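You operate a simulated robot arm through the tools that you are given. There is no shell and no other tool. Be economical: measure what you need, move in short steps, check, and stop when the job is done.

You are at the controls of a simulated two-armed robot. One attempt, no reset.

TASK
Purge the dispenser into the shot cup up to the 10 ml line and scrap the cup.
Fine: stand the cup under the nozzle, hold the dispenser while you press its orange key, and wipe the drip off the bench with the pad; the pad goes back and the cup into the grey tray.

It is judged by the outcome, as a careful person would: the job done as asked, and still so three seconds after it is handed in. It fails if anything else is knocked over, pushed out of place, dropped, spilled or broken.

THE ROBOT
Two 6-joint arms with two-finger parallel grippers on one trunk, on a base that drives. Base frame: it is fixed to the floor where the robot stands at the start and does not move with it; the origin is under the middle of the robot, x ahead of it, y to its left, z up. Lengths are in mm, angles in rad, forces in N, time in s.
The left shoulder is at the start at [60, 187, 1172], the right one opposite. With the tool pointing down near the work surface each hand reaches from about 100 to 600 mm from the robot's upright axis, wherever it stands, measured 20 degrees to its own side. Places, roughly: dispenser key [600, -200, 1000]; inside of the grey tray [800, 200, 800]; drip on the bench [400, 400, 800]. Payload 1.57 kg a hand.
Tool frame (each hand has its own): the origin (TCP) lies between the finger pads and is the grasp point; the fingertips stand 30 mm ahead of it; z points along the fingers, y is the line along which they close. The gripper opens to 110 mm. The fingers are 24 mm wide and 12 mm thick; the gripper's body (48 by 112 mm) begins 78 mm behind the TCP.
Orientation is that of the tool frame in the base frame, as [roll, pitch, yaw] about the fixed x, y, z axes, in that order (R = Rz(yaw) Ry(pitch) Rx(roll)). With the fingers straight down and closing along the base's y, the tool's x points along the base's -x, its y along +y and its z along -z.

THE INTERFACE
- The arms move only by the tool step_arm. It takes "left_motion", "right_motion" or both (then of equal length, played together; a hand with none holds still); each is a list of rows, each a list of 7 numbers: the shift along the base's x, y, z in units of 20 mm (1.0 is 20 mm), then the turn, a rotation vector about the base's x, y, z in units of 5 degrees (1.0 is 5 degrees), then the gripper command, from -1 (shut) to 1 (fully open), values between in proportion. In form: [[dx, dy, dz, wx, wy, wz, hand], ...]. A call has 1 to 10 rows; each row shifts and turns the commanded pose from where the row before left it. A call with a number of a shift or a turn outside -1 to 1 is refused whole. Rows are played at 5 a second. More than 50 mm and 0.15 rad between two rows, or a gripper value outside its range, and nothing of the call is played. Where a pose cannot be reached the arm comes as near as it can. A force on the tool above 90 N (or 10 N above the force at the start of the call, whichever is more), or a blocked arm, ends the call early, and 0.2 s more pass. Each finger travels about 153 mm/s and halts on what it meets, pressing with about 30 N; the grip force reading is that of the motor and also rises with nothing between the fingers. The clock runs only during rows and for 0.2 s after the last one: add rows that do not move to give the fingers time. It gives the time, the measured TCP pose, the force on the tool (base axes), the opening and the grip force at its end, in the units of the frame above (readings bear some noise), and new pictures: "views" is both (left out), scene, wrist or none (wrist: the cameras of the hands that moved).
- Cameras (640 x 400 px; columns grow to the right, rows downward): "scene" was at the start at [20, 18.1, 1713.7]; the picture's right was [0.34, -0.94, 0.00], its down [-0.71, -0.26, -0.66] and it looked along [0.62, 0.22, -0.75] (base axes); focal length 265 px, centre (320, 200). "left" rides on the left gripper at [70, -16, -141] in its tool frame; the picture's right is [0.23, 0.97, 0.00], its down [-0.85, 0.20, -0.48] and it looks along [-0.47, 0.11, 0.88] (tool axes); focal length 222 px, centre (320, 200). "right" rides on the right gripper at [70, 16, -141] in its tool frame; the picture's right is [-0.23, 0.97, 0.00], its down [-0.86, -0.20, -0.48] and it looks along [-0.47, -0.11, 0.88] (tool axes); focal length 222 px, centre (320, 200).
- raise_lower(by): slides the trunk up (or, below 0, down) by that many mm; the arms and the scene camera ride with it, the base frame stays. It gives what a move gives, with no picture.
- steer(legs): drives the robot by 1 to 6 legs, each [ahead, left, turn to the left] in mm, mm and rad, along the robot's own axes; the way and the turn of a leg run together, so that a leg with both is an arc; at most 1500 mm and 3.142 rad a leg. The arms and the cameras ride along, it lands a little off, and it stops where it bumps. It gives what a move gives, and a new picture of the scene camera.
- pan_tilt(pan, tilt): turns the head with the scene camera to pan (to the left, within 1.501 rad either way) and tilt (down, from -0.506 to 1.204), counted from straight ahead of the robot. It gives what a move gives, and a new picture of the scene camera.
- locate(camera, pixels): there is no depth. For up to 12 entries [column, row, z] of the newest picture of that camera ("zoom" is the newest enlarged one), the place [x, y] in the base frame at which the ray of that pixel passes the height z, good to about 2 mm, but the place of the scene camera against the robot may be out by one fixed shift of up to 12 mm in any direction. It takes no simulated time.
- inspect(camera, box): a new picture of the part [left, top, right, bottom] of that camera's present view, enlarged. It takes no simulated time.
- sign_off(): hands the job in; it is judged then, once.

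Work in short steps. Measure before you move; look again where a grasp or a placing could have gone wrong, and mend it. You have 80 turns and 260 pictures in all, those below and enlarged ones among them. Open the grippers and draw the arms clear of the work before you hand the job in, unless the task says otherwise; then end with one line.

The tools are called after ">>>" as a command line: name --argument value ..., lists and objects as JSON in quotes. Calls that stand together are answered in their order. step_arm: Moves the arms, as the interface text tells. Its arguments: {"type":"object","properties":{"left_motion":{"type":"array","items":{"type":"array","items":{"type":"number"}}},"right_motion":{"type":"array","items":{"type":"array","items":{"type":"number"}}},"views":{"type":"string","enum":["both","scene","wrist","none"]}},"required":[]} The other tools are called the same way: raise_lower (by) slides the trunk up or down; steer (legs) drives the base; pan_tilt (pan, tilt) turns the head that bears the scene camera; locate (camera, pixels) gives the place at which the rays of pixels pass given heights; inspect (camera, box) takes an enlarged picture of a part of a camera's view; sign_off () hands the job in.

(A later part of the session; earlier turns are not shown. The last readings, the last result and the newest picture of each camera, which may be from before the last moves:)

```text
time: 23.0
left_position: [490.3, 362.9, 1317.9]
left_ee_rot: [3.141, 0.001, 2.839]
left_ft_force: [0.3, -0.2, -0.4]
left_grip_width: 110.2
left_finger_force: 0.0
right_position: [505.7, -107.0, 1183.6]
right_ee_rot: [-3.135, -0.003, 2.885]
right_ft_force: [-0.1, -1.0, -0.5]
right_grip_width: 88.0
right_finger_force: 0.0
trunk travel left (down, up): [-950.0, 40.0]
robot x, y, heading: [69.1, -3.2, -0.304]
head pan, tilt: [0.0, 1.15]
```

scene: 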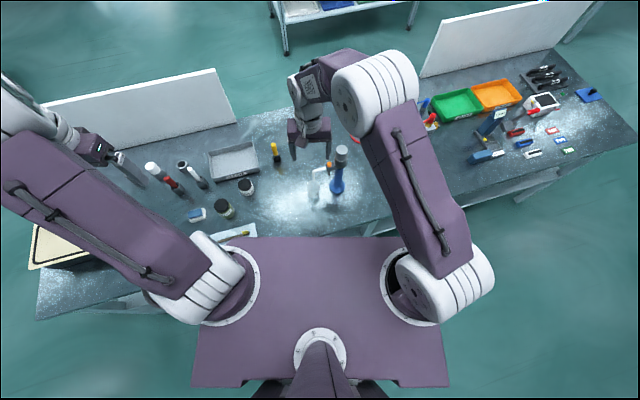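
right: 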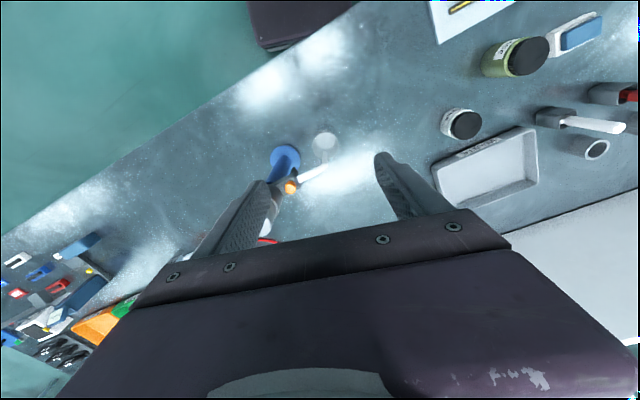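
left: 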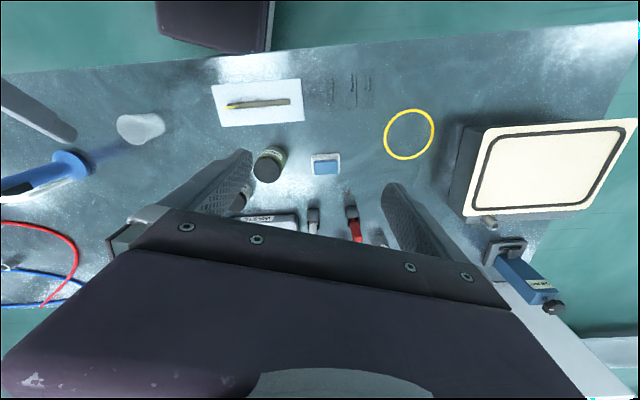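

Upright now. I yaw the right hand +50° while moving over the reservoir, staying at z≈1185.

>>> step_arm --right_motion '[[0.2, -0.6, 0, 0, 0, 1, 0.6], [0.2, -0.6, 0, 0, 0, 1, 0.6], [0.2, -0.6, 0, 0, 0, 1, 0.6], [0.2, -0.6, 0, 0, 0, 1, 0.6], [0.2, -0.6, 0, 0, 0, 1, 0.6], [0.2, -0.6, 0, 0, 0, 1, 0.6], [0.2, -0.6, 0, 0, 0, 1, 0.6], [0.2, -0.6, 0, 0, 0, 1, 0.6], [0.2, -0.6, 0, 0, 0, 1, 0.6], [0.2, -0.6, 0, 0, 0, 1, 0.6]]' --views "none"

>>> step_arm --right_motion '[[0, 0, 0, 0, 0, 1, 0.6], [0, 0, 0, 0, 0, 1, 0.6], [0, 0, 0, 0, 0, 1, 0.6], [0, 0, 0, 0, 0, 1, 0.6], [0, 0, 0, 0, 0, 1, 0.6], [0, 0, 0, 0, 0, 1, 0.6], [0, 0, 0, 0, 0, 1, 0.6]]'

```text
time: 25.2
left_position: [489.7, 361.2, 1317.7]
left_ee_rot: [3.142, -0.001, 2.841]
left_ft_force: [-0.9, 0.0, -0.2]
left_grip_width: 110.1
left_finger_force: 0.0
right_position: [546.0, -227.8, 1184.0]
right_ee_rot: [-3.134, -0.002, -2.521]
right_ft_force: [-0.3, -0.3, 0.0]
right_grip_width: 88.0
right_finger_force: 0.0
trunk travel left (down, up): [-950.0, 40.0]
robot x, y, heading: [70.3, -2.1, -0.296]
head pan, tilt: [0.0, 1.15]
```

```text
time: 26.8
left_position: [490.9, 363.7, 1317.1]
left_ee_rot: [-3.141, 0.0, 2.84]
left_ft_force: [-0.4, -0.3, -0.6]
left_grip_width: 109.8
left_finger_force: 0.1
right_position: [547.5, -227.6, 1184.6]
right_ee_rot: [-3.135, -0.003, -1.911]
right_ft_force: [-1.1, 0.6, 0.0]
right_grip_width: 88.0
right_finger_force: 0.1
trunk travel left (down, up): [-950.0, 40.0]
robot x, y, heading: [69.0, -1.9, -0.304]
head pan, tilt: [0.0, 1.15]
```

scene: 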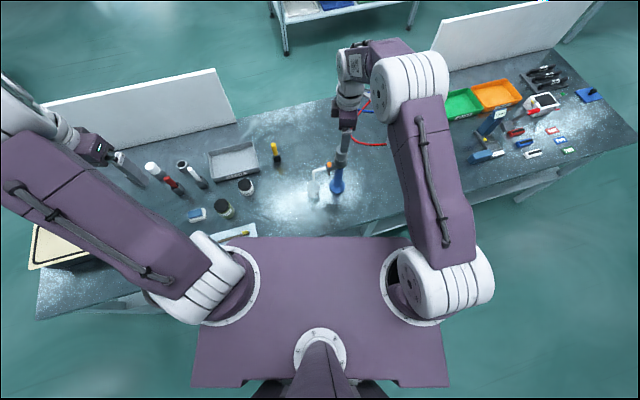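
right: 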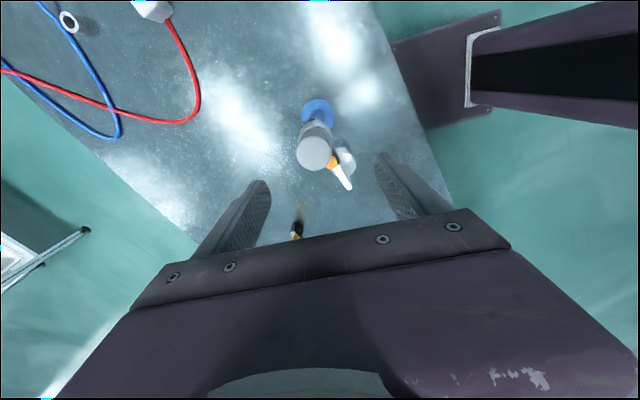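

Reservoir top shows as a circle at (314,152), key at (333,162). I locate both.

>>> inspect --camera "right" --box '[260, 80, 400, 200]'

>>> locate --camera "right" --pixels '[[314, 152, 1079], [314, 152, 1069], [296, 152, 1079], [332, 152, 1079], [317, 108, 806], [333, 162, 1008]]'

```text
3.33 times, centred on (330, 140) of right
```

zoom: 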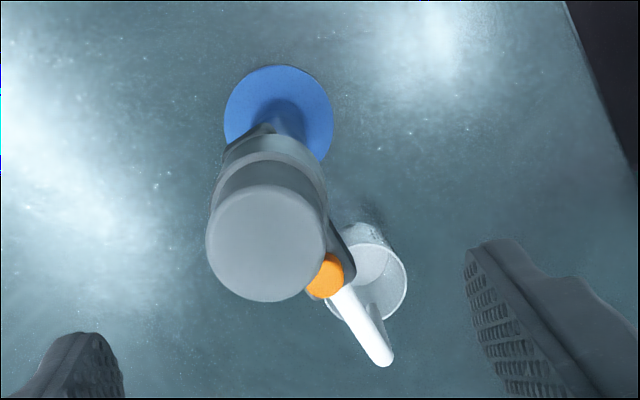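

```text
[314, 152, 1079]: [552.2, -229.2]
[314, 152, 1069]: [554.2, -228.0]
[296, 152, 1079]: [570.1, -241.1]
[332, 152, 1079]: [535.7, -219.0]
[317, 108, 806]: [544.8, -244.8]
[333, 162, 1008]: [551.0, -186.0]
```

Reservoir axis at (552.3,-229), diameter ≈41. I centre and lower the right hand to TCP z≈1055.

>>> step_arm --right_motion '[[0.24, -0.07, -0.9, 0, 0, 0, 0.6], [0, 0, -0.93, 0, 0, 0, 0.6], [0, 0, -0.93, 0, 0, 0, 0.6], [0, 0, -0.93, 0, 0, 0, 0.6], [0, 0, -0.93, 0, 0, 0, 0.6], [0, 0, -0.93, 0, 0, 0, 0.6], [0, 0, -0.93, 0, 0, 0, 0.6], [0, 0, 0, 0, 0, 0, 0.6]]'

>>> inspect --camera "right" --box '[200, 120, 440, 270]'

```text
time: 28.6
left_position: [490.4, 363.2, 1318.0]
left_ee_rot: [3.141, -0.001, 2.839]
left_ft_force: [0.1, 0.6, -0.2]
left_grip_width: 109.9
left_finger_force: 0.0
right_position: [551.6, -227.5, 1055.7]
right_ee_rot: [-3.136, -0.002, -1.912]
right_ft_force: [-0.1, -0.3, 1.2]
right_grip_width: 88.1
right_finger_force: 0.0
trunk travel left (down, up): [-950.0, 40.0]
robot x, y, heading: [69.6, 0.7, -0.301]
head pan, tilt: [0.0, 1.15]
```

scene: 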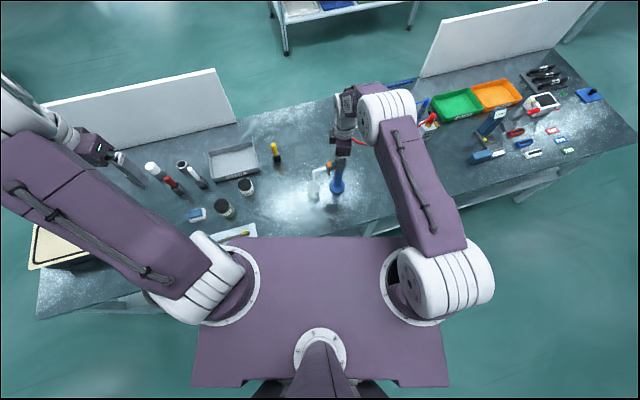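
right: 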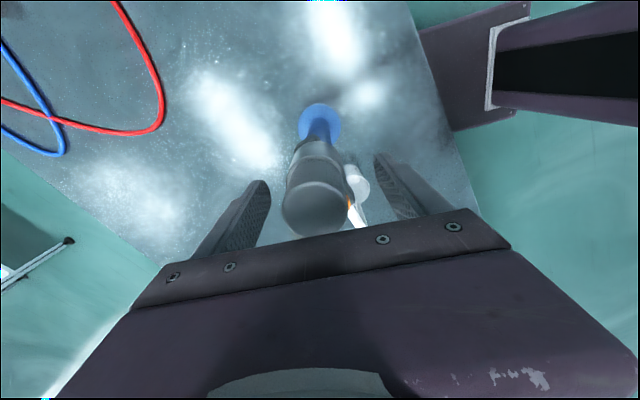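

```text
2.67 times, centred on (320, 195) of right
```

zoom: 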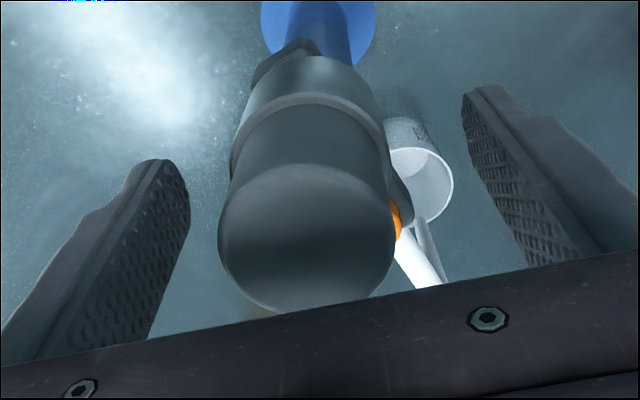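

I check centring: reservoir top centre at about (315,212).

>>> locate --camera "right" --pixels '[[314.8, 210, 1079], [282, 205, 1079], [347, 202, 1079]]'

>>> step_arm --right_motion '[[0, 0, 0, 0, 0, 0, 0.0], [0, 0, 0, 0, 0, 0, -0.12], [0, 0, 0, 0, 0, 0, -0.12]]' --views "none"

>>> inspect --camera "right" --box '[200, 120, 440, 270]'

```text
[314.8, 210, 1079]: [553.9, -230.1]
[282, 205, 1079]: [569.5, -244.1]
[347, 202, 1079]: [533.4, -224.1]
```

```text
time: 29.4
left_position: [490.5, 363.4, 1316.8]
left_ee_rot: [3.141, 0.001, 2.84]
left_ft_force: [-0.1, 0.0, -0.7]
left_grip_width: 109.9
left_finger_force: 0.0
right_position: [551.2, -228.3, 1054.3]
right_ee_rot: [-3.134, -0.004, -1.911]
right_ft_force: [1.1, -0.7, 0.3]
right_grip_width: 49.6
right_finger_force: 0.8
trunk travel left (down, up): [-950.0, 40.0]
robot x, y, heading: [70.2, -0.6, -0.302]
head pan, tilt: [0.0, 1.15]
```

```text
2.67 times, centred on (320, 195) of right
```

zoom: 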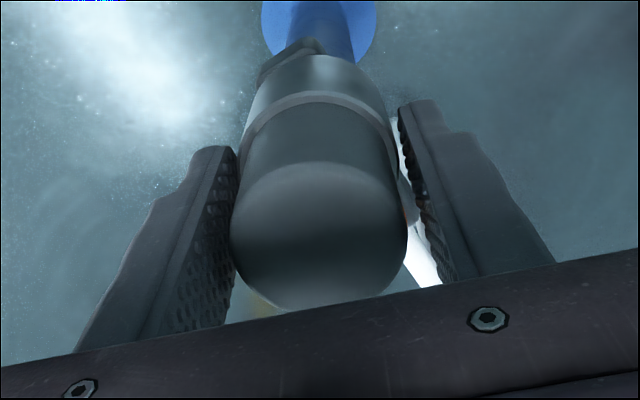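

The left-hand finger touches first and the reservoir shifted slightly; I reopen to 56 mm, shift the hand 3.5 mm toward that side, and look again.

>>> step_arm --right_motion '[[0, 0, 0, 0, 0, 0, 0.02], [0.16, -0.06, 0, 0, 0, 0, 0.02], [0, 0, 0, 0, 0, 0, 0.02]]' --views "none"

>>> inspect --camera "right" --box '[200, 120, 440, 270]'

```text
time: 30.2
left_position: [489.6, 363.1, 1318.0]
left_ee_rot: [3.141, 0.001, 2.839]
left_ft_force: [0.4, -0.2, -0.2]
left_grip_width: 109.8
left_finger_force: 0.0
right_position: [555.3, -229.8, 1054.8]
right_ee_rot: [-3.135, -0.003, -1.913]
right_ft_force: [0.4, -0.5, -0.3]
right_grip_width: 56.1
right_finger_force: 0.1
trunk travel left (down, up): [-950.0, 40.0]
robot x, y, heading: [73.3, -0.2, -0.302]
head pan, tilt: [0.0, 1.15]
```

```text
2.67 times, centred on (320, 195) of right
```

zoom: 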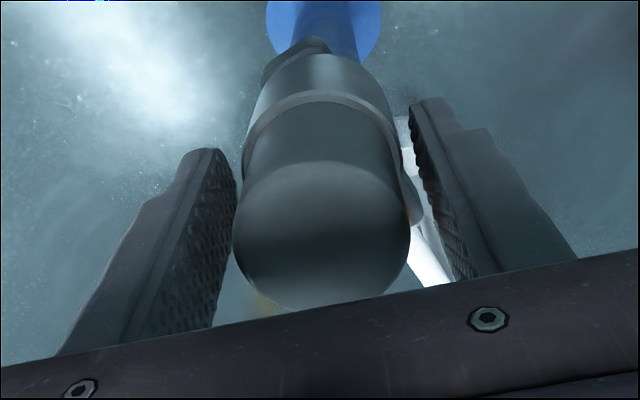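

Now the gaps look about equal (the reservoir is ≈50 mm wide). I close for the hold.

>>> step_arm --right_motion '[[-0.03, 0.01, 0, 0, 0, 0, -0.05], [0, 0, 0, 0, 0, 0, -0.1], [0, 0, 0, 0, 0, 0, -0.2], [0, 0, 0, 0, 0, 0, -0.2]]' --views "none"

>>> inspect --camera "right" --box '[200, 120, 440, 270]'

>>> pan_tilt --pan 0.0 --tilt 0.95

>>> inspect --camera "scene" --box '[260, 170, 400, 270]'

```text
time: 31.2
left_position: [491.0, 362.6, 1318.4]
left_ee_rot: [3.141, 0.0, 2.84]
left_ft_force: [-0.2, 0.3, 0.2]
left_grip_width: 109.9
left_finger_force: 0.0
right_position: [553.2, -229.8, 1054.6]
right_ee_rot: [-3.136, -0.003, -1.911]
right_ft_force: [-0.3, 0.3, 0.1]
right_grip_width: 48.4
right_finger_force: 31.2
trunk travel left (down, up): [-950.0, 40.0]
robot x, y, heading: [71.1, 1.9, -0.298]
head pan, tilt: [0.0, 1.15]
```

```text
2.67 times, centred on (320, 195) of right
```

zoom: 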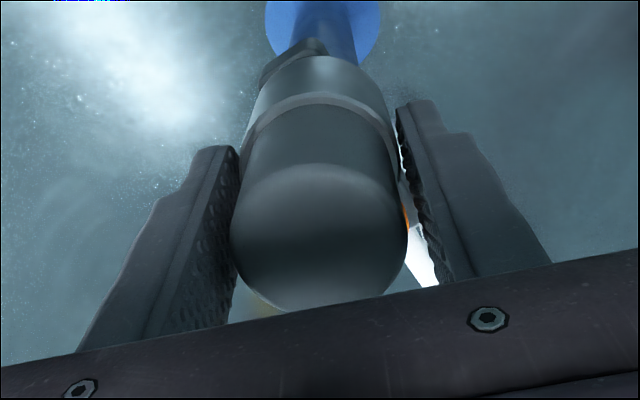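

```text
time: 31.9
left_position: [490.0, 362.7, 1316.7]
left_ee_rot: [3.141, 0.001, 2.839]
left_ft_force: [-0.3, -0.5, -1.1]
left_grip_width: 109.9
left_finger_force: 0.1
right_position: [553.8, -229.3, 1054.1]
right_ee_rot: [-3.135, -0.004, -1.914]
right_ft_force: [-0.5, 1.1, -0.7]
right_grip_width: 48.3
right_finger_force: 29.6
trunk travel left (down, up): [-950.0, 40.0]
robot x, y, heading: [72.9, 0.2, -0.304]
head pan, tilt: [0.0, 0.949]
```

scene: 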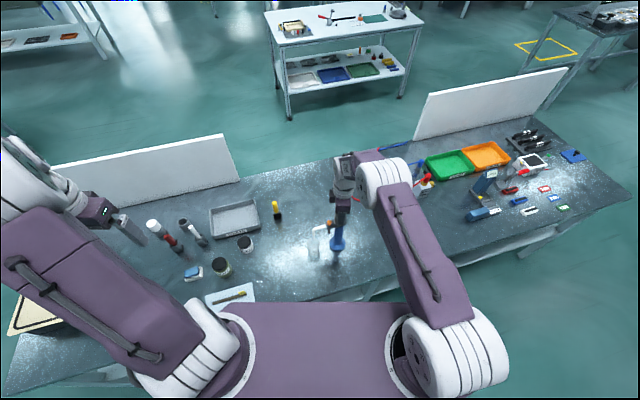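

```text
4.00 times, centred on (330, 220) of scene
```

zoom: 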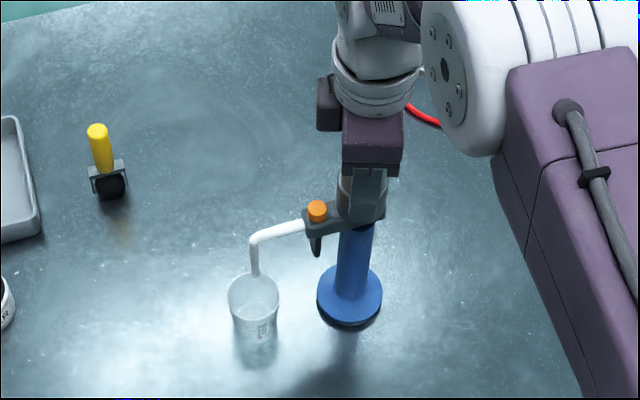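

The dispenser is held (48.3 mm, 30 N) and the cup is squarely under the nozzle. Now the left hand: close it, yaw it −72° so its thin side faces the right hand, and move toward the key at height.

>>> step_arm --left_motion '[[0, -1, 0, 0, 0, -1, -1], [0, -1, 0, 0, 0, -1, -1], [0, -1, 0, 0, 0, -1, -1], [0, -1, 0, 0, 0, -1, -1], [0, -1, 0, 0, 0, -1, -1], [0, -1, 0, 0, 0, -1, -1], [0, -1, 0, 0, 0, -1, -1], [0, -1, 0, 0, 0, -1, -1], [0, -1, 0, 0, 0, -1, -1], [0, -1, 0, 0, 0, -1, -1]]' --views "none"

>>> step_arm --left_motion '[[0.3, -1, 0, 0, 0, -1, -1], [0.3, -1, 0, 0, 0, -1, -1], [0.3, -1, 0, 0, 0, -1, -1], [0.3, -1, 0, 0, 0, -1, -1], [0.3, -1, 0, 0, 0, -0.5, -1], [0.3, -1, 0, -1, 0, 0, -1], [0.3, -1, 0, -1, 0, 0, -1], [0.3, -1, 0, -1, 0, 0, -1], [0.3, -1, 0, -1, 0, 0, -1]]'

```text
time: 34.1
left_position: [489.9, 161.5, 1316.8]
left_ee_rot: [3.142, 0.0, 1.967]
left_ft_force: [-0.2, -0.4, -0.2]
left_grip_width: 0.0
left_finger_force: 21.2
right_position: [554.1, -229.9, 1054.7]
right_ee_rot: [-3.133, -0.003, -1.912]
right_ft_force: [0.3, 1.7, 0.2]
right_grip_width: 48.4
right_finger_force: 30.1
trunk travel left (down, up): [-950.0, 40.0]
robot x, y, heading: [71.3, 3.5, -0.303]
head pan, tilt: [0.0, 0.949]
```

```text
time: 36.1
left_position: [543.5, -18.2, 1316.1]
left_ee_rot: [-3.141, 0.351, 1.573]
left_ft_force: [0.9, 1.5, 1.2]
left_grip_width: 0.2
left_finger_force: 21.1
right_position: [553.6, -228.5, 1055.7]
right_ee_rot: [-3.134, -0.001, -1.912]
right_ft_force: [0.6, 0.4, -0.2]
right_grip_width: 48.1
right_finger_force: 30.0
trunk travel left (down, up): [-950.0, 40.0]
robot x, y, heading: [68.7, -0.5, -0.295]
head pan, tilt: [0.0, 0.949]
```

scene: 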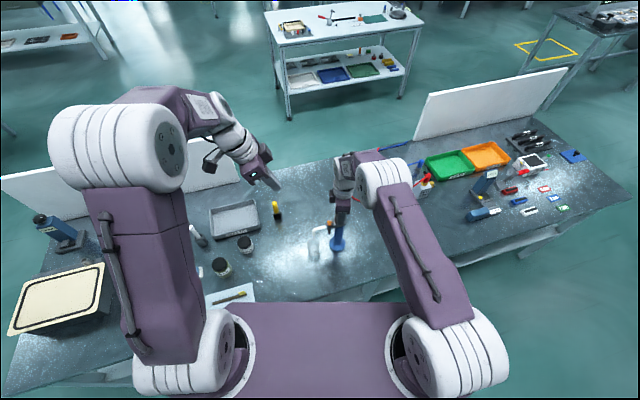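
left: 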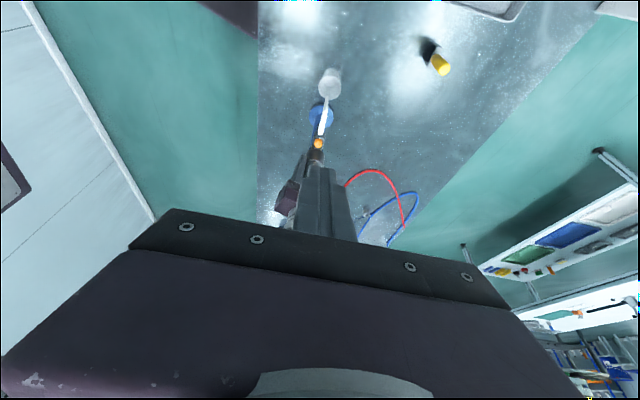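

The left hand leans correctly and its camera sees the key at (318,144) and the cup at (329,80). I measure the key from here.

>>> inspect --camera "left" --box '[260, 50, 400, 190]'

>>> locate --camera "left" --pixels '[[318, 143, 1008], [318, 143, 1000], [329, 82, 852]]'

```text
2.86 times, centred on (330, 120) of left
```

zoom: 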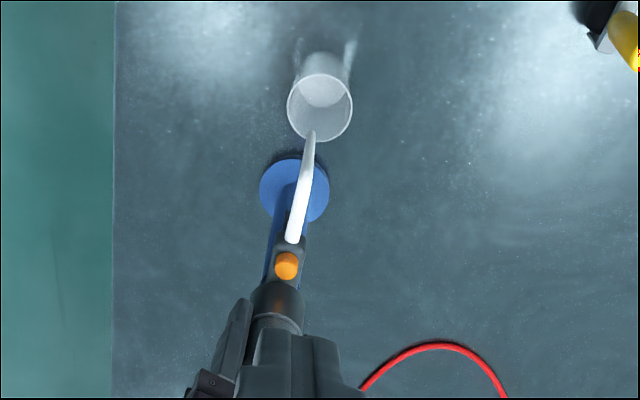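

```text
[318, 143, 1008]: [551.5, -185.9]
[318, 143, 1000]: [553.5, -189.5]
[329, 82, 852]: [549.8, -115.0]
```

Key is at about (553,-185,1008). I lower the left hand toward a hover point beside/above it.

>>> step_arm --left_motion '[[0.05, -0.6, -0.9, 0, 0, 0, -1], [0.05, -0.6, -0.9, 0, 0, 0, -1], [0.05, -0.6, -0.9, 0, 0, 0, -1], [0.05, -0.6, -0.9, 0, 0, 0, -1], [0.05, -0.6, -0.9, 0, 0, 0, -1], [0.05, -0.6, -0.9, 0, 0, 0, -1], [0.05, -0.6, -0.9, 0, 0, 0, -1], [0.05, -0.6, -0.9, 0, 0, 0, -1], [0.05, -0.6, -0.9, 0, 0, 0, -1], [0.05, -0.6, -0.9, 0, 0, 0, -1]]'

>>> inspect --camera "scene" --box '[220, 100, 420, 280]'

>>> inspect --camera "left" --box '[220, 100, 420, 240]'

```text
time: 38.3
left_position: [554.0, -137.2, 1137.1]
left_ee_rot: [-3.141, 0.349, 1.573]
left_ft_force: [0.2, 1.0, 0.7]
left_grip_width: 0.0
left_finger_force: 20.7
right_position: [553.2, -229.6, 1054.5]
right_ee_rot: [-3.135, -0.002, -1.912]
right_ft_force: [-1.8, 1.5, -0.1]
right_grip_width: 47.9
right_finger_force: 30.7
trunk travel left (down, up): [-950.0, 40.0]
robot x, y, heading: [68.0, 2.7, -0.301]
head pan, tilt: [0.0, 0.949]
```

scene: 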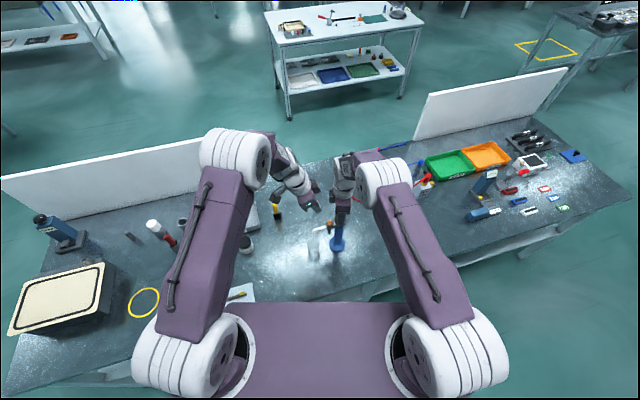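
left: 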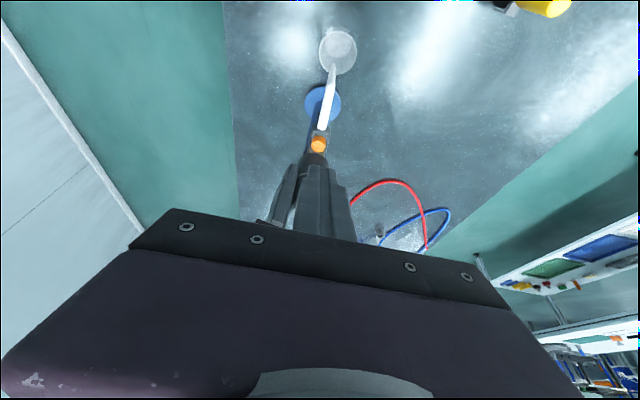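

```text
2.22 times, centred on (320, 190) of scene
```

zoom: 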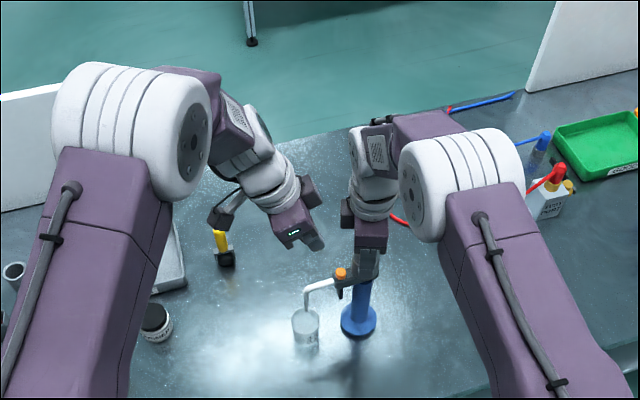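

```text
2.86 times, centred on (320, 170) of left
```

zoom: 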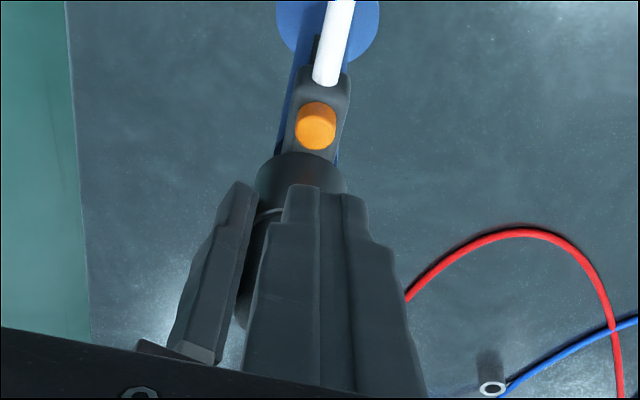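

The key shows at (318.6,146) with a clear path; I re-measure it at close range.

>>> locate --camera "left" --pixels '[[318.6, 146.5, 1008], [318.6, 146.5, 1012], [318.6, 146.5, 1004], [338, 50, 852]]'

```text
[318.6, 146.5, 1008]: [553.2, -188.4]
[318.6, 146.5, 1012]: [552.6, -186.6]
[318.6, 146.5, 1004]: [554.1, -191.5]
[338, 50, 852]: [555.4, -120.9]
```

Key at about (553,-187). I go to a hover with the tip about 15 mm above the key.

>>> step_arm --left_motion '[[-0.01, -0.38, -0.84, 0, 0, 0, -1], [-0.01, -0.38, -0.84, 0, 0, 0, -1], [-0.01, -0.38, -0.84, 0, 0, 0, -1], [-0.01, -0.38, -0.84, 0, 0, 0, -1], [-0.01, -0.38, -0.84, 0, 0, 0, -1]]'

>>> inspect --camera "scene" --box '[270, 170, 390, 270]'

>>> inspect --camera "left" --box '[220, 100, 420, 240]'

```text
time: 39.5
left_position: [555.1, -172.4, 1053.8]
left_ee_rot: [-3.139, 0.348, 1.574]
left_ft_force: [-7.0, 64.0, 36.9]
left_grip_width: 0.1
left_finger_force: 21.3
right_position: [552.3, -236.1, 1053.5]
right_ee_rot: [-3.135, -0.008, -1.915]
right_ft_force: [7.7, -61.9, -35.7]
right_grip_width: 44.9
right_finger_force: 0.5
trunk travel left (down, up): [-950.0, 40.0]
robot x, y, heading: [70.9, -1.5, -0.299]
head pan, tilt: [0.0, 0.949]
```

scene: 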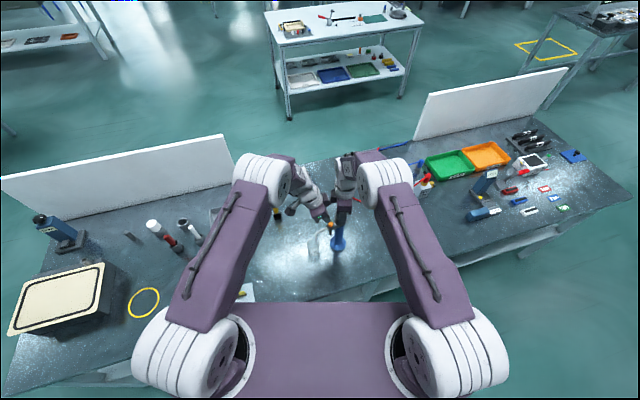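
left: 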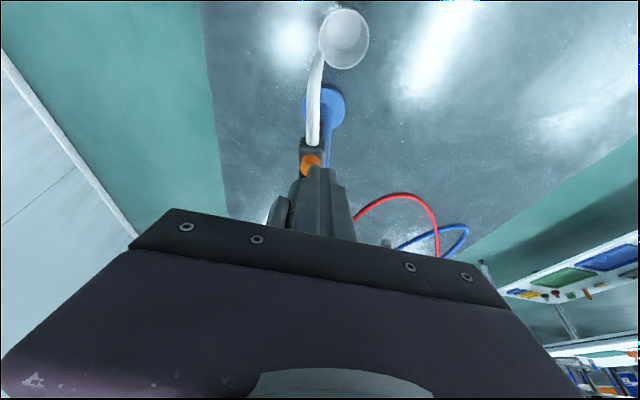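

```text
4.00 times, centred on (330, 220) of scene
```

zoom: 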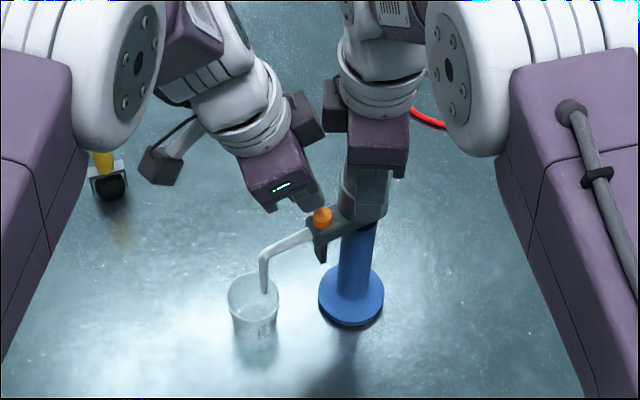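

```text
2.86 times, centred on (320, 170) of left
```

zoom: 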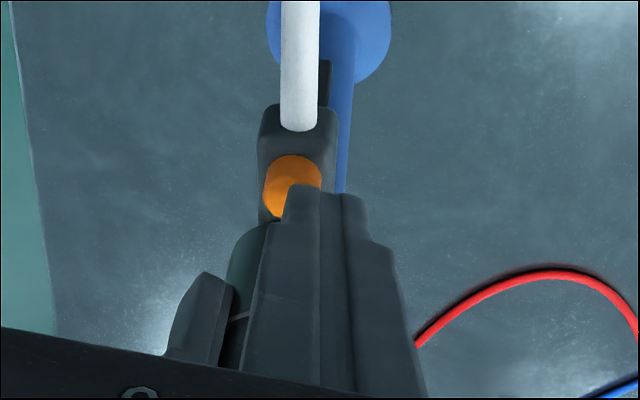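

The left fingers hit something (64 N) and disturbed the right hold. I back the left hand straight off up and to the left.

>>> step_arm --left_motion '[[0, 0.4, 0.5, 0, 0, 0, -1], [0, 0.5, 0.8, 0, 0, 0, -1], [0, 0.5, 0.8, 0, 0, 0, -1]]'

>>> inspect --camera "right" --box '[200, 80, 440, 270]'

>>> inspect --camera "scene" --box '[270, 170, 390, 270]'

>>> inspect --camera "left" --box '[220, 50, 420, 240]'

```text
time: 40.3
left_position: [554.3, -146.1, 1095.2]
left_ee_rot: [-3.14, 0.35, 1.572]
left_ft_force: [0.0, 0.7, -0.4]
left_grip_width: 0.2
left_finger_force: 21.3
right_position: [554.3, -228.1, 1055.7]
right_ee_rot: [-3.135, -0.002, -1.912]
right_ft_force: [1.2, -0.5, 0.1]
right_grip_width: 45.2
right_finger_force: 0.7
trunk travel left (down, up): [-950.0, 40.0]
robot x, y, heading: [68.9, -0.5, -0.302]
head pan, tilt: [0.0, 0.949]
```

scene: 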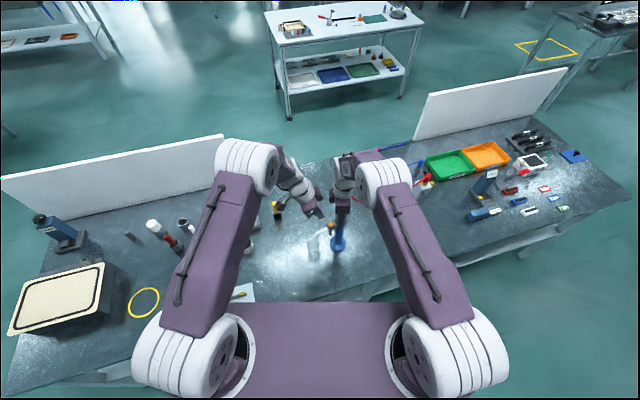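
left: 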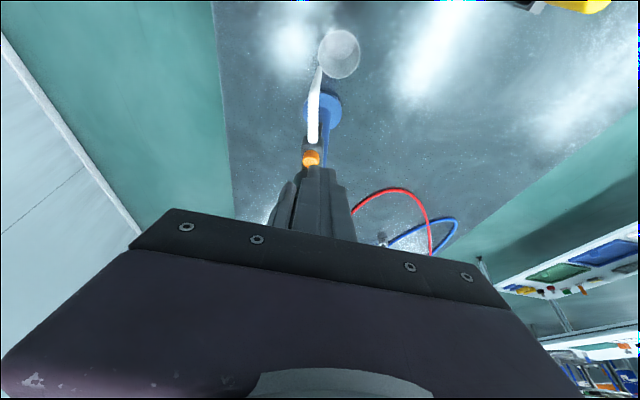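

```text
2.11 times, centred on (320, 175) of right
```

zoom: 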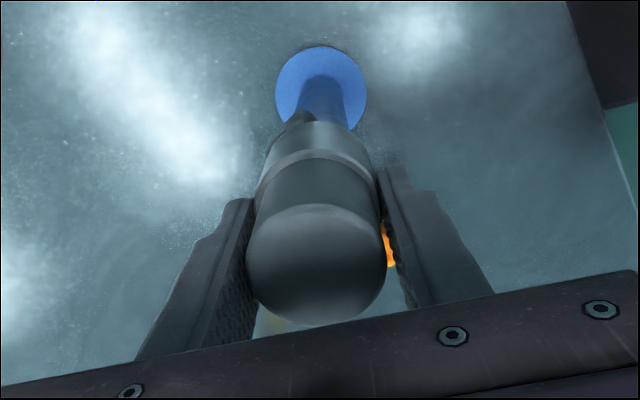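

```text
4.00 times, centred on (330, 220) of scene
```

zoom: 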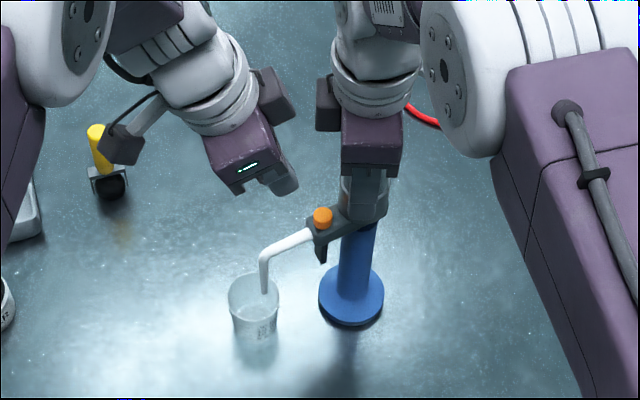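

```text
2.11 times, centred on (320, 145) of left
```

zoom: 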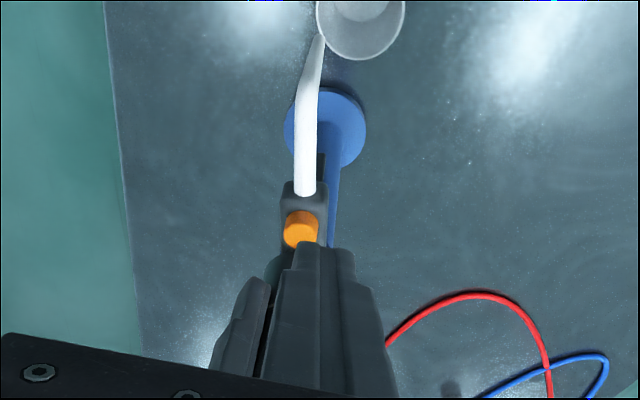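

The dispenser stayed put but yawed a little with the nozzle toward the robot. The contact was between the wrist boxes, so I'll lean the left hand more. First measure the nozzle tip/key now and tighten the right grip.

>>> locate --camera "left" --pixels '[[320.5, 68, 905], [310, 159, 1008], [341, 54, 852]]'

>>> step_arm --right_motion '[[0, 0, 0, 0, 0, 0, -0.35], [0, 0, 0, 0, 0, 0, -0.35]]' --left_motion '[[0, 0.5, 0.5, -1, 0, 0, -1], [0, 0.5, 0.5, -1, 0, 0, -1]]'

>>> inspect --camera "left" --box '[220, 20, 420, 240]'

```text
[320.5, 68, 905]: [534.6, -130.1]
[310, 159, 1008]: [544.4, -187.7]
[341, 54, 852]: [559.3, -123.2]
```

```text
time: 40.9
left_position: [554.3, -126.3, 1114.7]
left_ee_rot: [-3.139, 0.525, 1.576]
left_ft_force: [0.0, 0.4, 0.1]
left_grip_width: 0.0
left_finger_force: 21.3
right_position: [554.0, -228.5, 1054.9]
right_ee_rot: [-3.136, -0.003, -1.915]
right_ft_force: [2.5, 1.7, 2.2]
right_grip_width: 44.5
right_finger_force: 30.1
trunk travel left (down, up): [-950.0, 40.0]
robot x, y, heading: [69.3, 0.2, -0.306]
head pan, tilt: [0.0, 0.949]
```

scene: 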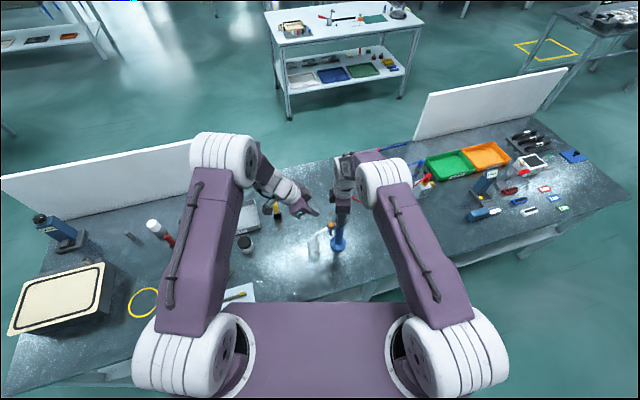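
right: 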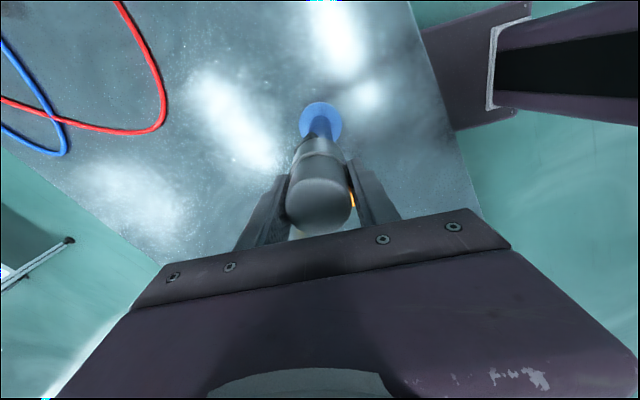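
left: 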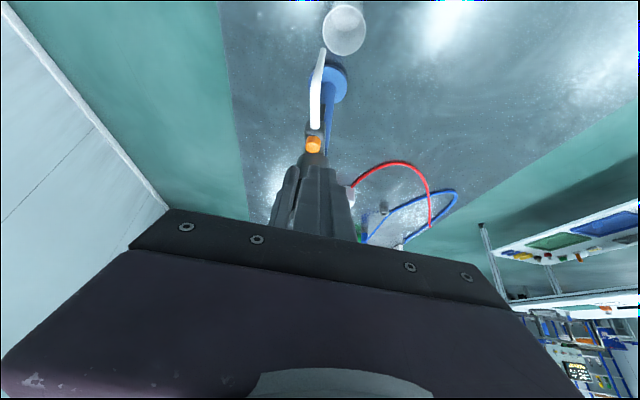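

```text
1.82 times, centred on (320, 130) of left
```

zoom: 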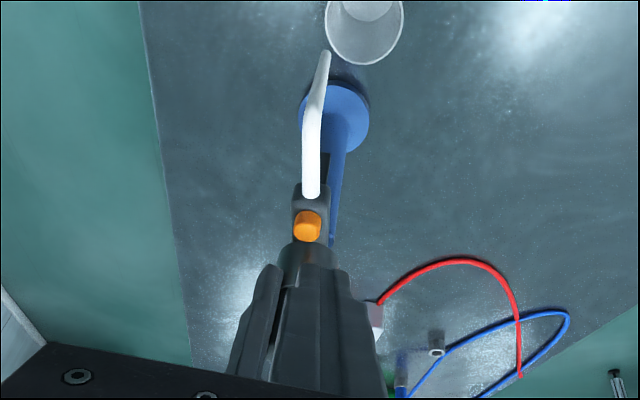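

The tip sits ~24 mm toward −x of where it was, i.e. the dispenser yawed ~13°. With the firm grip I turn it back −13° with the right hand.

>>> step_arm --right_motion '[[0, 0, 0, 0, 0, -0.65, -0.35], [0, 0, 0, 0, 0, -0.65, -0.35], [0, 0, 0, 0, 0, -0.65, -0.35], [0, 0, 0, 0, 0, -0.65, -0.35], [0, 0, 0, 0, 0, 0, -0.35]]' --left_motion '[[0, 0, 0, -1, 0, 0, -1], [0, 0, 0, -1, 0, 0, -1], [0, 0, 0, -1, 0, 0, -1], [0, 0, 0, 0, 0, 0, -1], [0, 0, 0, 0, 0, 0, -1]]' --views "none"

>>> inspect --camera "left" --box '[220, 20, 420, 240]'

>>> inspect --camera "scene" --box '[270, 170, 390, 270]'

>>> inspect --camera "right" --box '[200, 80, 440, 270]'

```text
time: 42.1
left_position: [552.9, -127.2, 1115.1]
left_ee_rot: [-3.14, 0.788, 1.574]
left_ft_force: [-0.2, 0.2, -0.1]
left_grip_width: 0.2
left_finger_force: 20.8
right_position: [553.5, -230.0, 1054.6]
right_ee_rot: [-3.135, -0.002, -2.143]
right_ft_force: [-2.5, 2.1, -0.3]
right_grip_width: 44.8
right_finger_force: 29.5
trunk travel left (down, up): [-950.0, 40.0]
robot x, y, heading: [72.8, -4.1, -0.307]
head pan, tilt: [0.0, 0.949]
```

```text
1.82 times, centred on (320, 130) of left
```

zoom: 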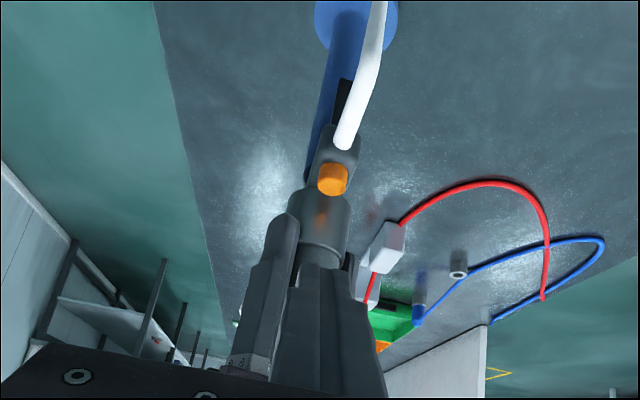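

```text
4.00 times, centred on (330, 220) of scene
```

zoom: 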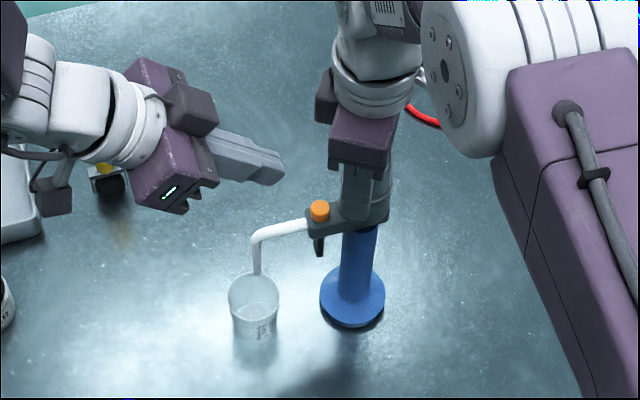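

```text
2.11 times, centred on (320, 175) of right
```

zoom: 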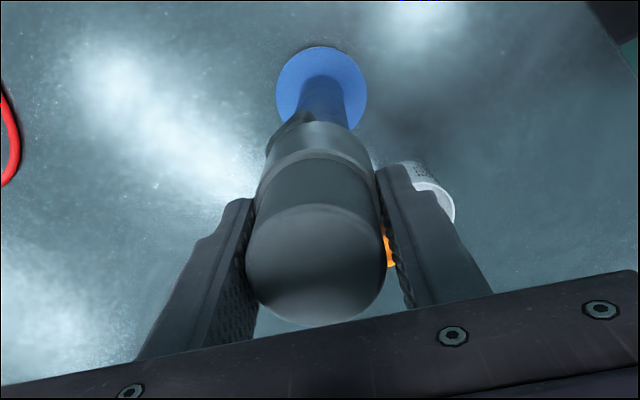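

The nozzle is back in place (tip at zoom (255,272), as before). I approach the key with the 45° left hand to hover ~15 mm above it.

>>> step_arm --left_motion '[[0, -0.49, -0.75, 0, 0, 0, -1], [0, -0.49, -0.75, 0, 0, 0, -1], [0, -0.49, -0.75, 0, 0, 0, -1], [0, -0.49, -0.75, 0, 0, 0, -1]]'

>>> inspect --camera "scene" --box '[270, 170, 390, 270]'

>>> inspect --camera "left" --box '[240, 60, 400, 200]'

```text
time: 43.1
left_position: [553.5, -165.8, 1056.2]
left_ee_rot: [-3.14, 0.786, 1.574]
left_ft_force: [-0.7, 0.4, 0.3]
left_grip_width: 0.2
left_finger_force: 21.3
right_position: [553.8, -230.8, 1054.0]
right_ee_rot: [-3.135, -0.003, -2.139]
right_ft_force: [-1.3, 1.7, -0.8]
right_grip_width: 44.5
right_finger_force: 30.2
trunk travel left (down, up): [-950.0, 40.0]
robot x, y, heading: [67.5, -1.2, -0.298]
head pan, tilt: [0.0, 0.949]
```

scene: 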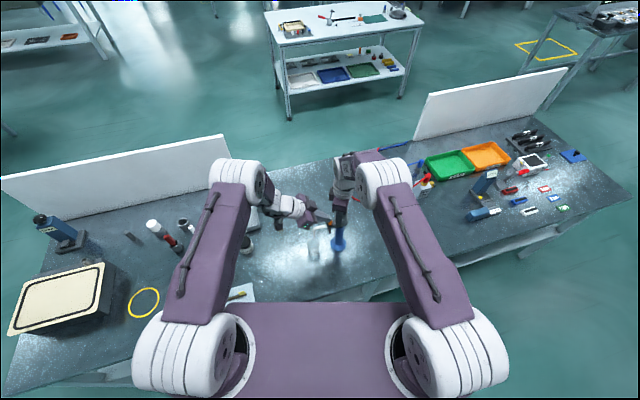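
left: 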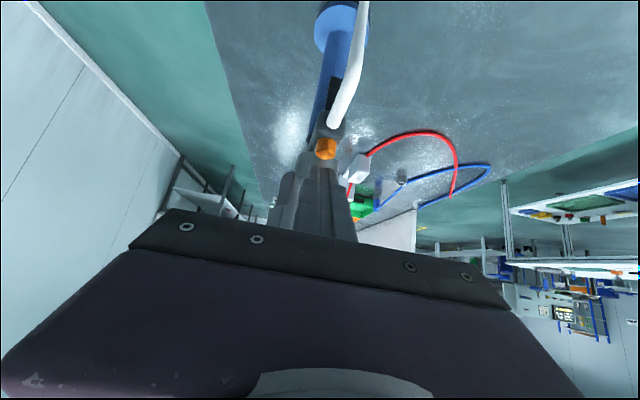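

```text
4.00 times, centred on (330, 220) of scene
```

zoom: 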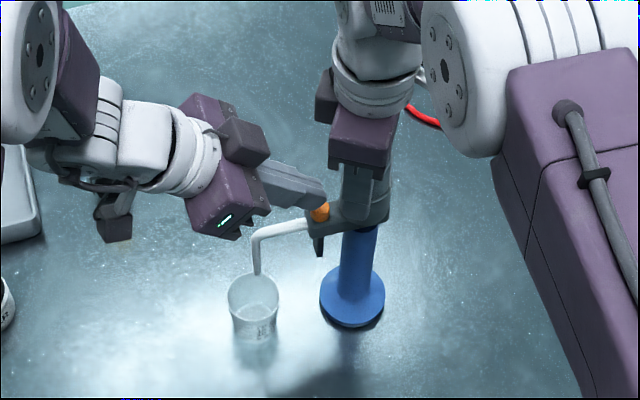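

```text
2.86 times, centred on (320, 130) of left
```

zoom: 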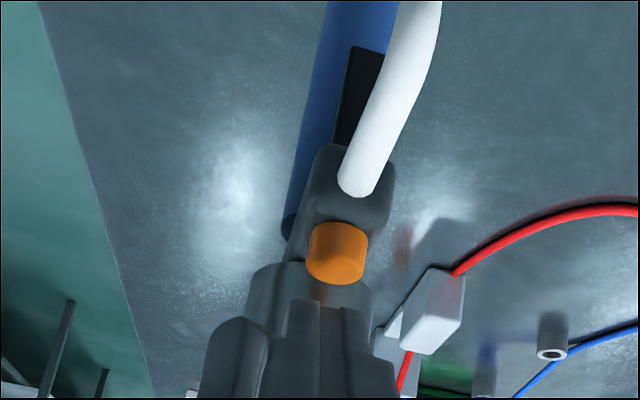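

Clear hover, key just under the fingertips. I descend gently in 2–3 mm rows, watching force.

>>> step_arm --left_motion '[[0.05, 0, -0.25, 0, 0, 0, -1], [0.05, 0, -0.25, 0, 0, 0, -1], [0, 0, 0, 0, 0, 0, -1]]' --views "none"

>>> step_arm --left_motion '[[0, 0, -0.15, 0, 0, 0, -1]]' --views "none"

>>> inspect --camera "scene" --box '[290, 190, 370, 260]'

>>> inspect --camera "left" --box '[240, 60, 400, 200]'

```text
time: 43.9
left_position: [555.2, -165.9, 1044.2]
left_ee_rot: [-3.137, 0.785, 1.574]
left_ft_force: [1.0, 0.4, -0.3]
left_grip_width: 0.0
left_finger_force: 21.5
right_position: [553.7, -230.1, 1055.5]
right_ee_rot: [-3.135, -0.004, -2.139]
right_ft_force: [-1.2, 1.3, -0.1]
right_grip_width: 44.8
right_finger_force: 29.6
trunk travel left (down, up): [-950.0, 40.0]
robot x, y, heading: [70.3, -0.9, -0.298]
head pan, tilt: [0.0, 0.949]
```

```text
time: 44.3
left_position: [554.8, -166.5, 1042.9]
left_ee_rot: [-3.137, 0.786, 1.575]
left_ft_force: [1.0, 0.4, 0.1]
left_grip_width: 0.0
left_finger_force: 20.8
right_position: [553.6, -230.6, 1054.2]
right_ee_rot: [-3.133, -0.004, -2.141]
right_ft_force: [-1.0, 0.5, 0.2]
right_grip_width: 44.5
right_finger_force: 30.2
trunk travel left (down, up): [-950.0, 40.0]
robot x, y, heading: [71.5, 0.5, -0.301]
head pan, tilt: [0.0, 0.949]
```

```text
5.71 times, centred on (330, 225) of scene
```

zoom: 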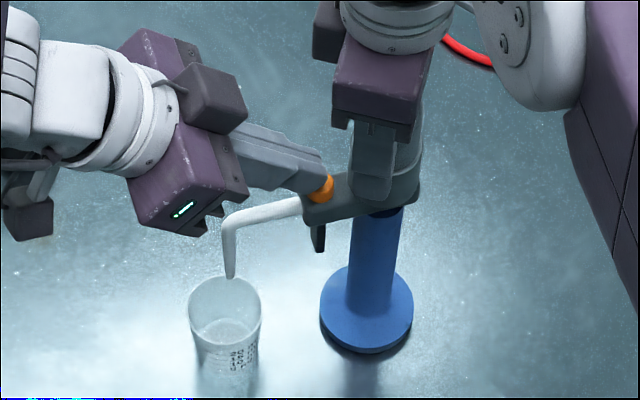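

```text
2.86 times, centred on (320, 130) of left
```

zoom: 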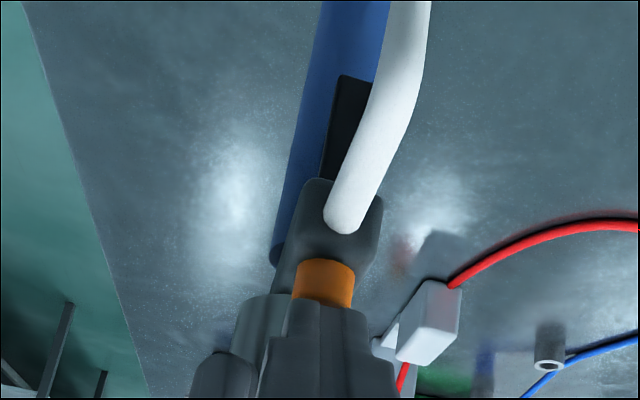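

No contact yet; the fingertips are just above the key. I continue 3 mm at a time.

>>> step_arm --left_motion '[[0, 0, -0.15, 0, 0, 0, -1]]' --views "none"

>>> step_arm --left_motion '[[0, 0, -0.12, 0, 0, 0, -1]]' --views "none"

>>> inspect --camera "scene" --box '[290, 190, 370, 260]'

```text
time: 44.7
left_position: [556.0, -166.3, 1039.7]
left_ee_rot: [3.142, 0.785, 1.576]
left_ft_force: [-0.8, 0.6, 0.2]
left_grip_width: 0.3
left_finger_force: 21.2
right_position: [554.8, -230.2, 1055.1]
right_ee_rot: [-3.135, -0.003, -2.14]
right_ft_force: [-1.6, 0.3, -0.4]
right_grip_width: 44.8
right_finger_force: 30.0
trunk travel left (down, up): [-950.0, 40.0]
robot x, y, heading: [70.4, 0.6, -0.306]
head pan, tilt: [0.0, 0.949]
```

```text
time: 45.1
left_position: [555.4, -166.3, 1038.2]
left_ee_rot: [-3.141, 0.785, 1.574]
left_ft_force: [0.5, 1.3, 1.4]
left_grip_width: 0.0
left_finger_force: 21.2
right_position: [554.3, -229.8, 1055.4]
right_ee_rot: [-3.134, -0.004, -2.14]
right_ft_force: [-0.8, -0.2, -0.1]
right_grip_width: 44.7
right_finger_force: 29.8
trunk travel left (down, up): [-950.0, 40.0]
robot x, y, heading: [71.9, -0.9, -0.301]
head pan, tilt: [0.0, 0.949]
```

```text
5.71 times, centred on (330, 225) of scene
```

zoom: 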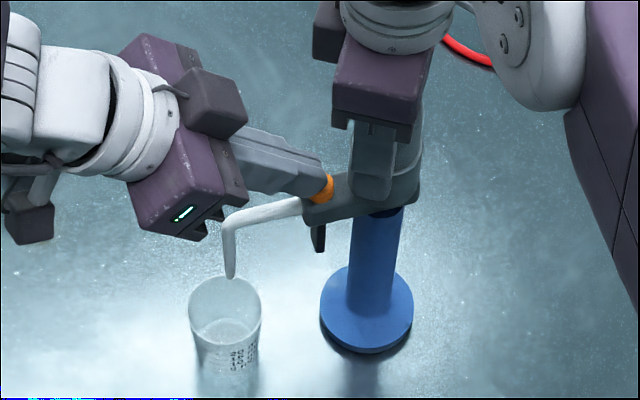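

Slight force (≈1.4 N) – first contact. I continue 2 mm at a time.

>>> step_arm --left_motion '[[0, 0, -0.1, 0, 0, 0, -1]]' --views "none"

>>> inspect --camera "scene" --box '[300, 215, 350, 260]'

>>> step_arm --left_motion '[[0, 0, -0.1, 0, 0, 0, -1]]' --views "none"

>>> inspect --camera "scene" --box '[300, 215, 350, 260]'

```text
time: 45.5
left_position: [555.7, -166.5, 1036.3]
left_ee_rot: [-3.14, 0.786, 1.574]
left_ft_force: [1.2, 1.9, 3.4]
left_grip_width: 0.0
left_finger_force: 21.1
right_position: [554.3, -228.8, 1055.8]
right_ee_rot: [-3.136, -0.002, -2.141]
right_ft_force: [-2.0, -0.8, -0.9]
right_grip_width: 44.7
right_finger_force: 30.1
trunk travel left (down, up): [-950.0, 40.0]
robot x, y, heading: [73.4, -5.2, -0.3]
head pan, tilt: [0.0, 0.949]
```

```text
8.89 times, centred on (325, 238) of scene
```

zoom: 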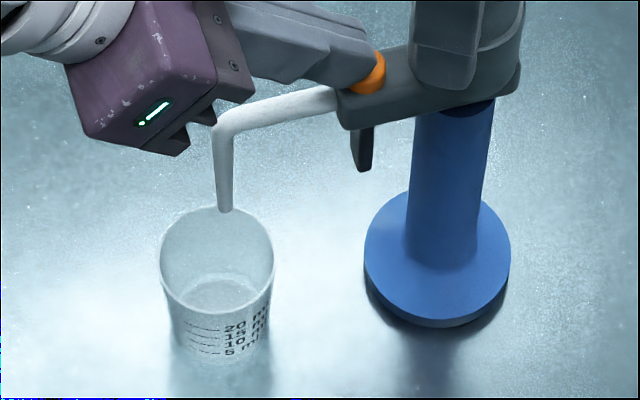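

```text
time: 45.9
left_position: [555.8, -165.0, 1033.8]
left_ee_rot: [-3.139, 0.785, 1.574]
left_ft_force: [1.4, 1.8, 4.3]
left_grip_width: 0.1
left_finger_force: 21.5
right_position: [553.6, -229.5, 1055.0]
right_ee_rot: [-3.135, -0.004, -2.141]
right_ft_force: [-1.4, -0.7, -0.2]
right_grip_width: 44.7
right_finger_force: 29.2
trunk travel left (down, up): [-950.0, 40.0]
robot x, y, heading: [71.8, -0.3, -0.3]
head pan, tilt: [0.0, 0.949]
```

```text
8.89 times, centred on (325, 238) of scene
```

zoom: 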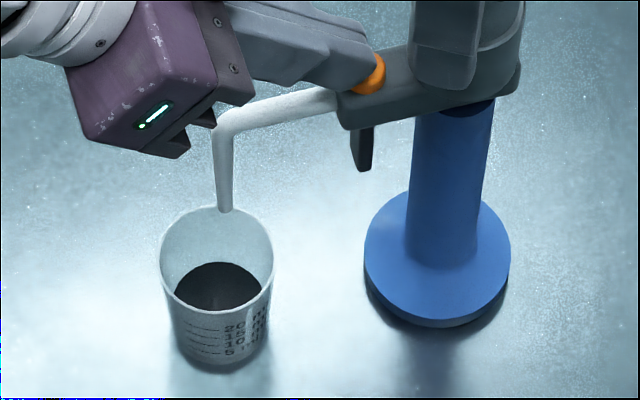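

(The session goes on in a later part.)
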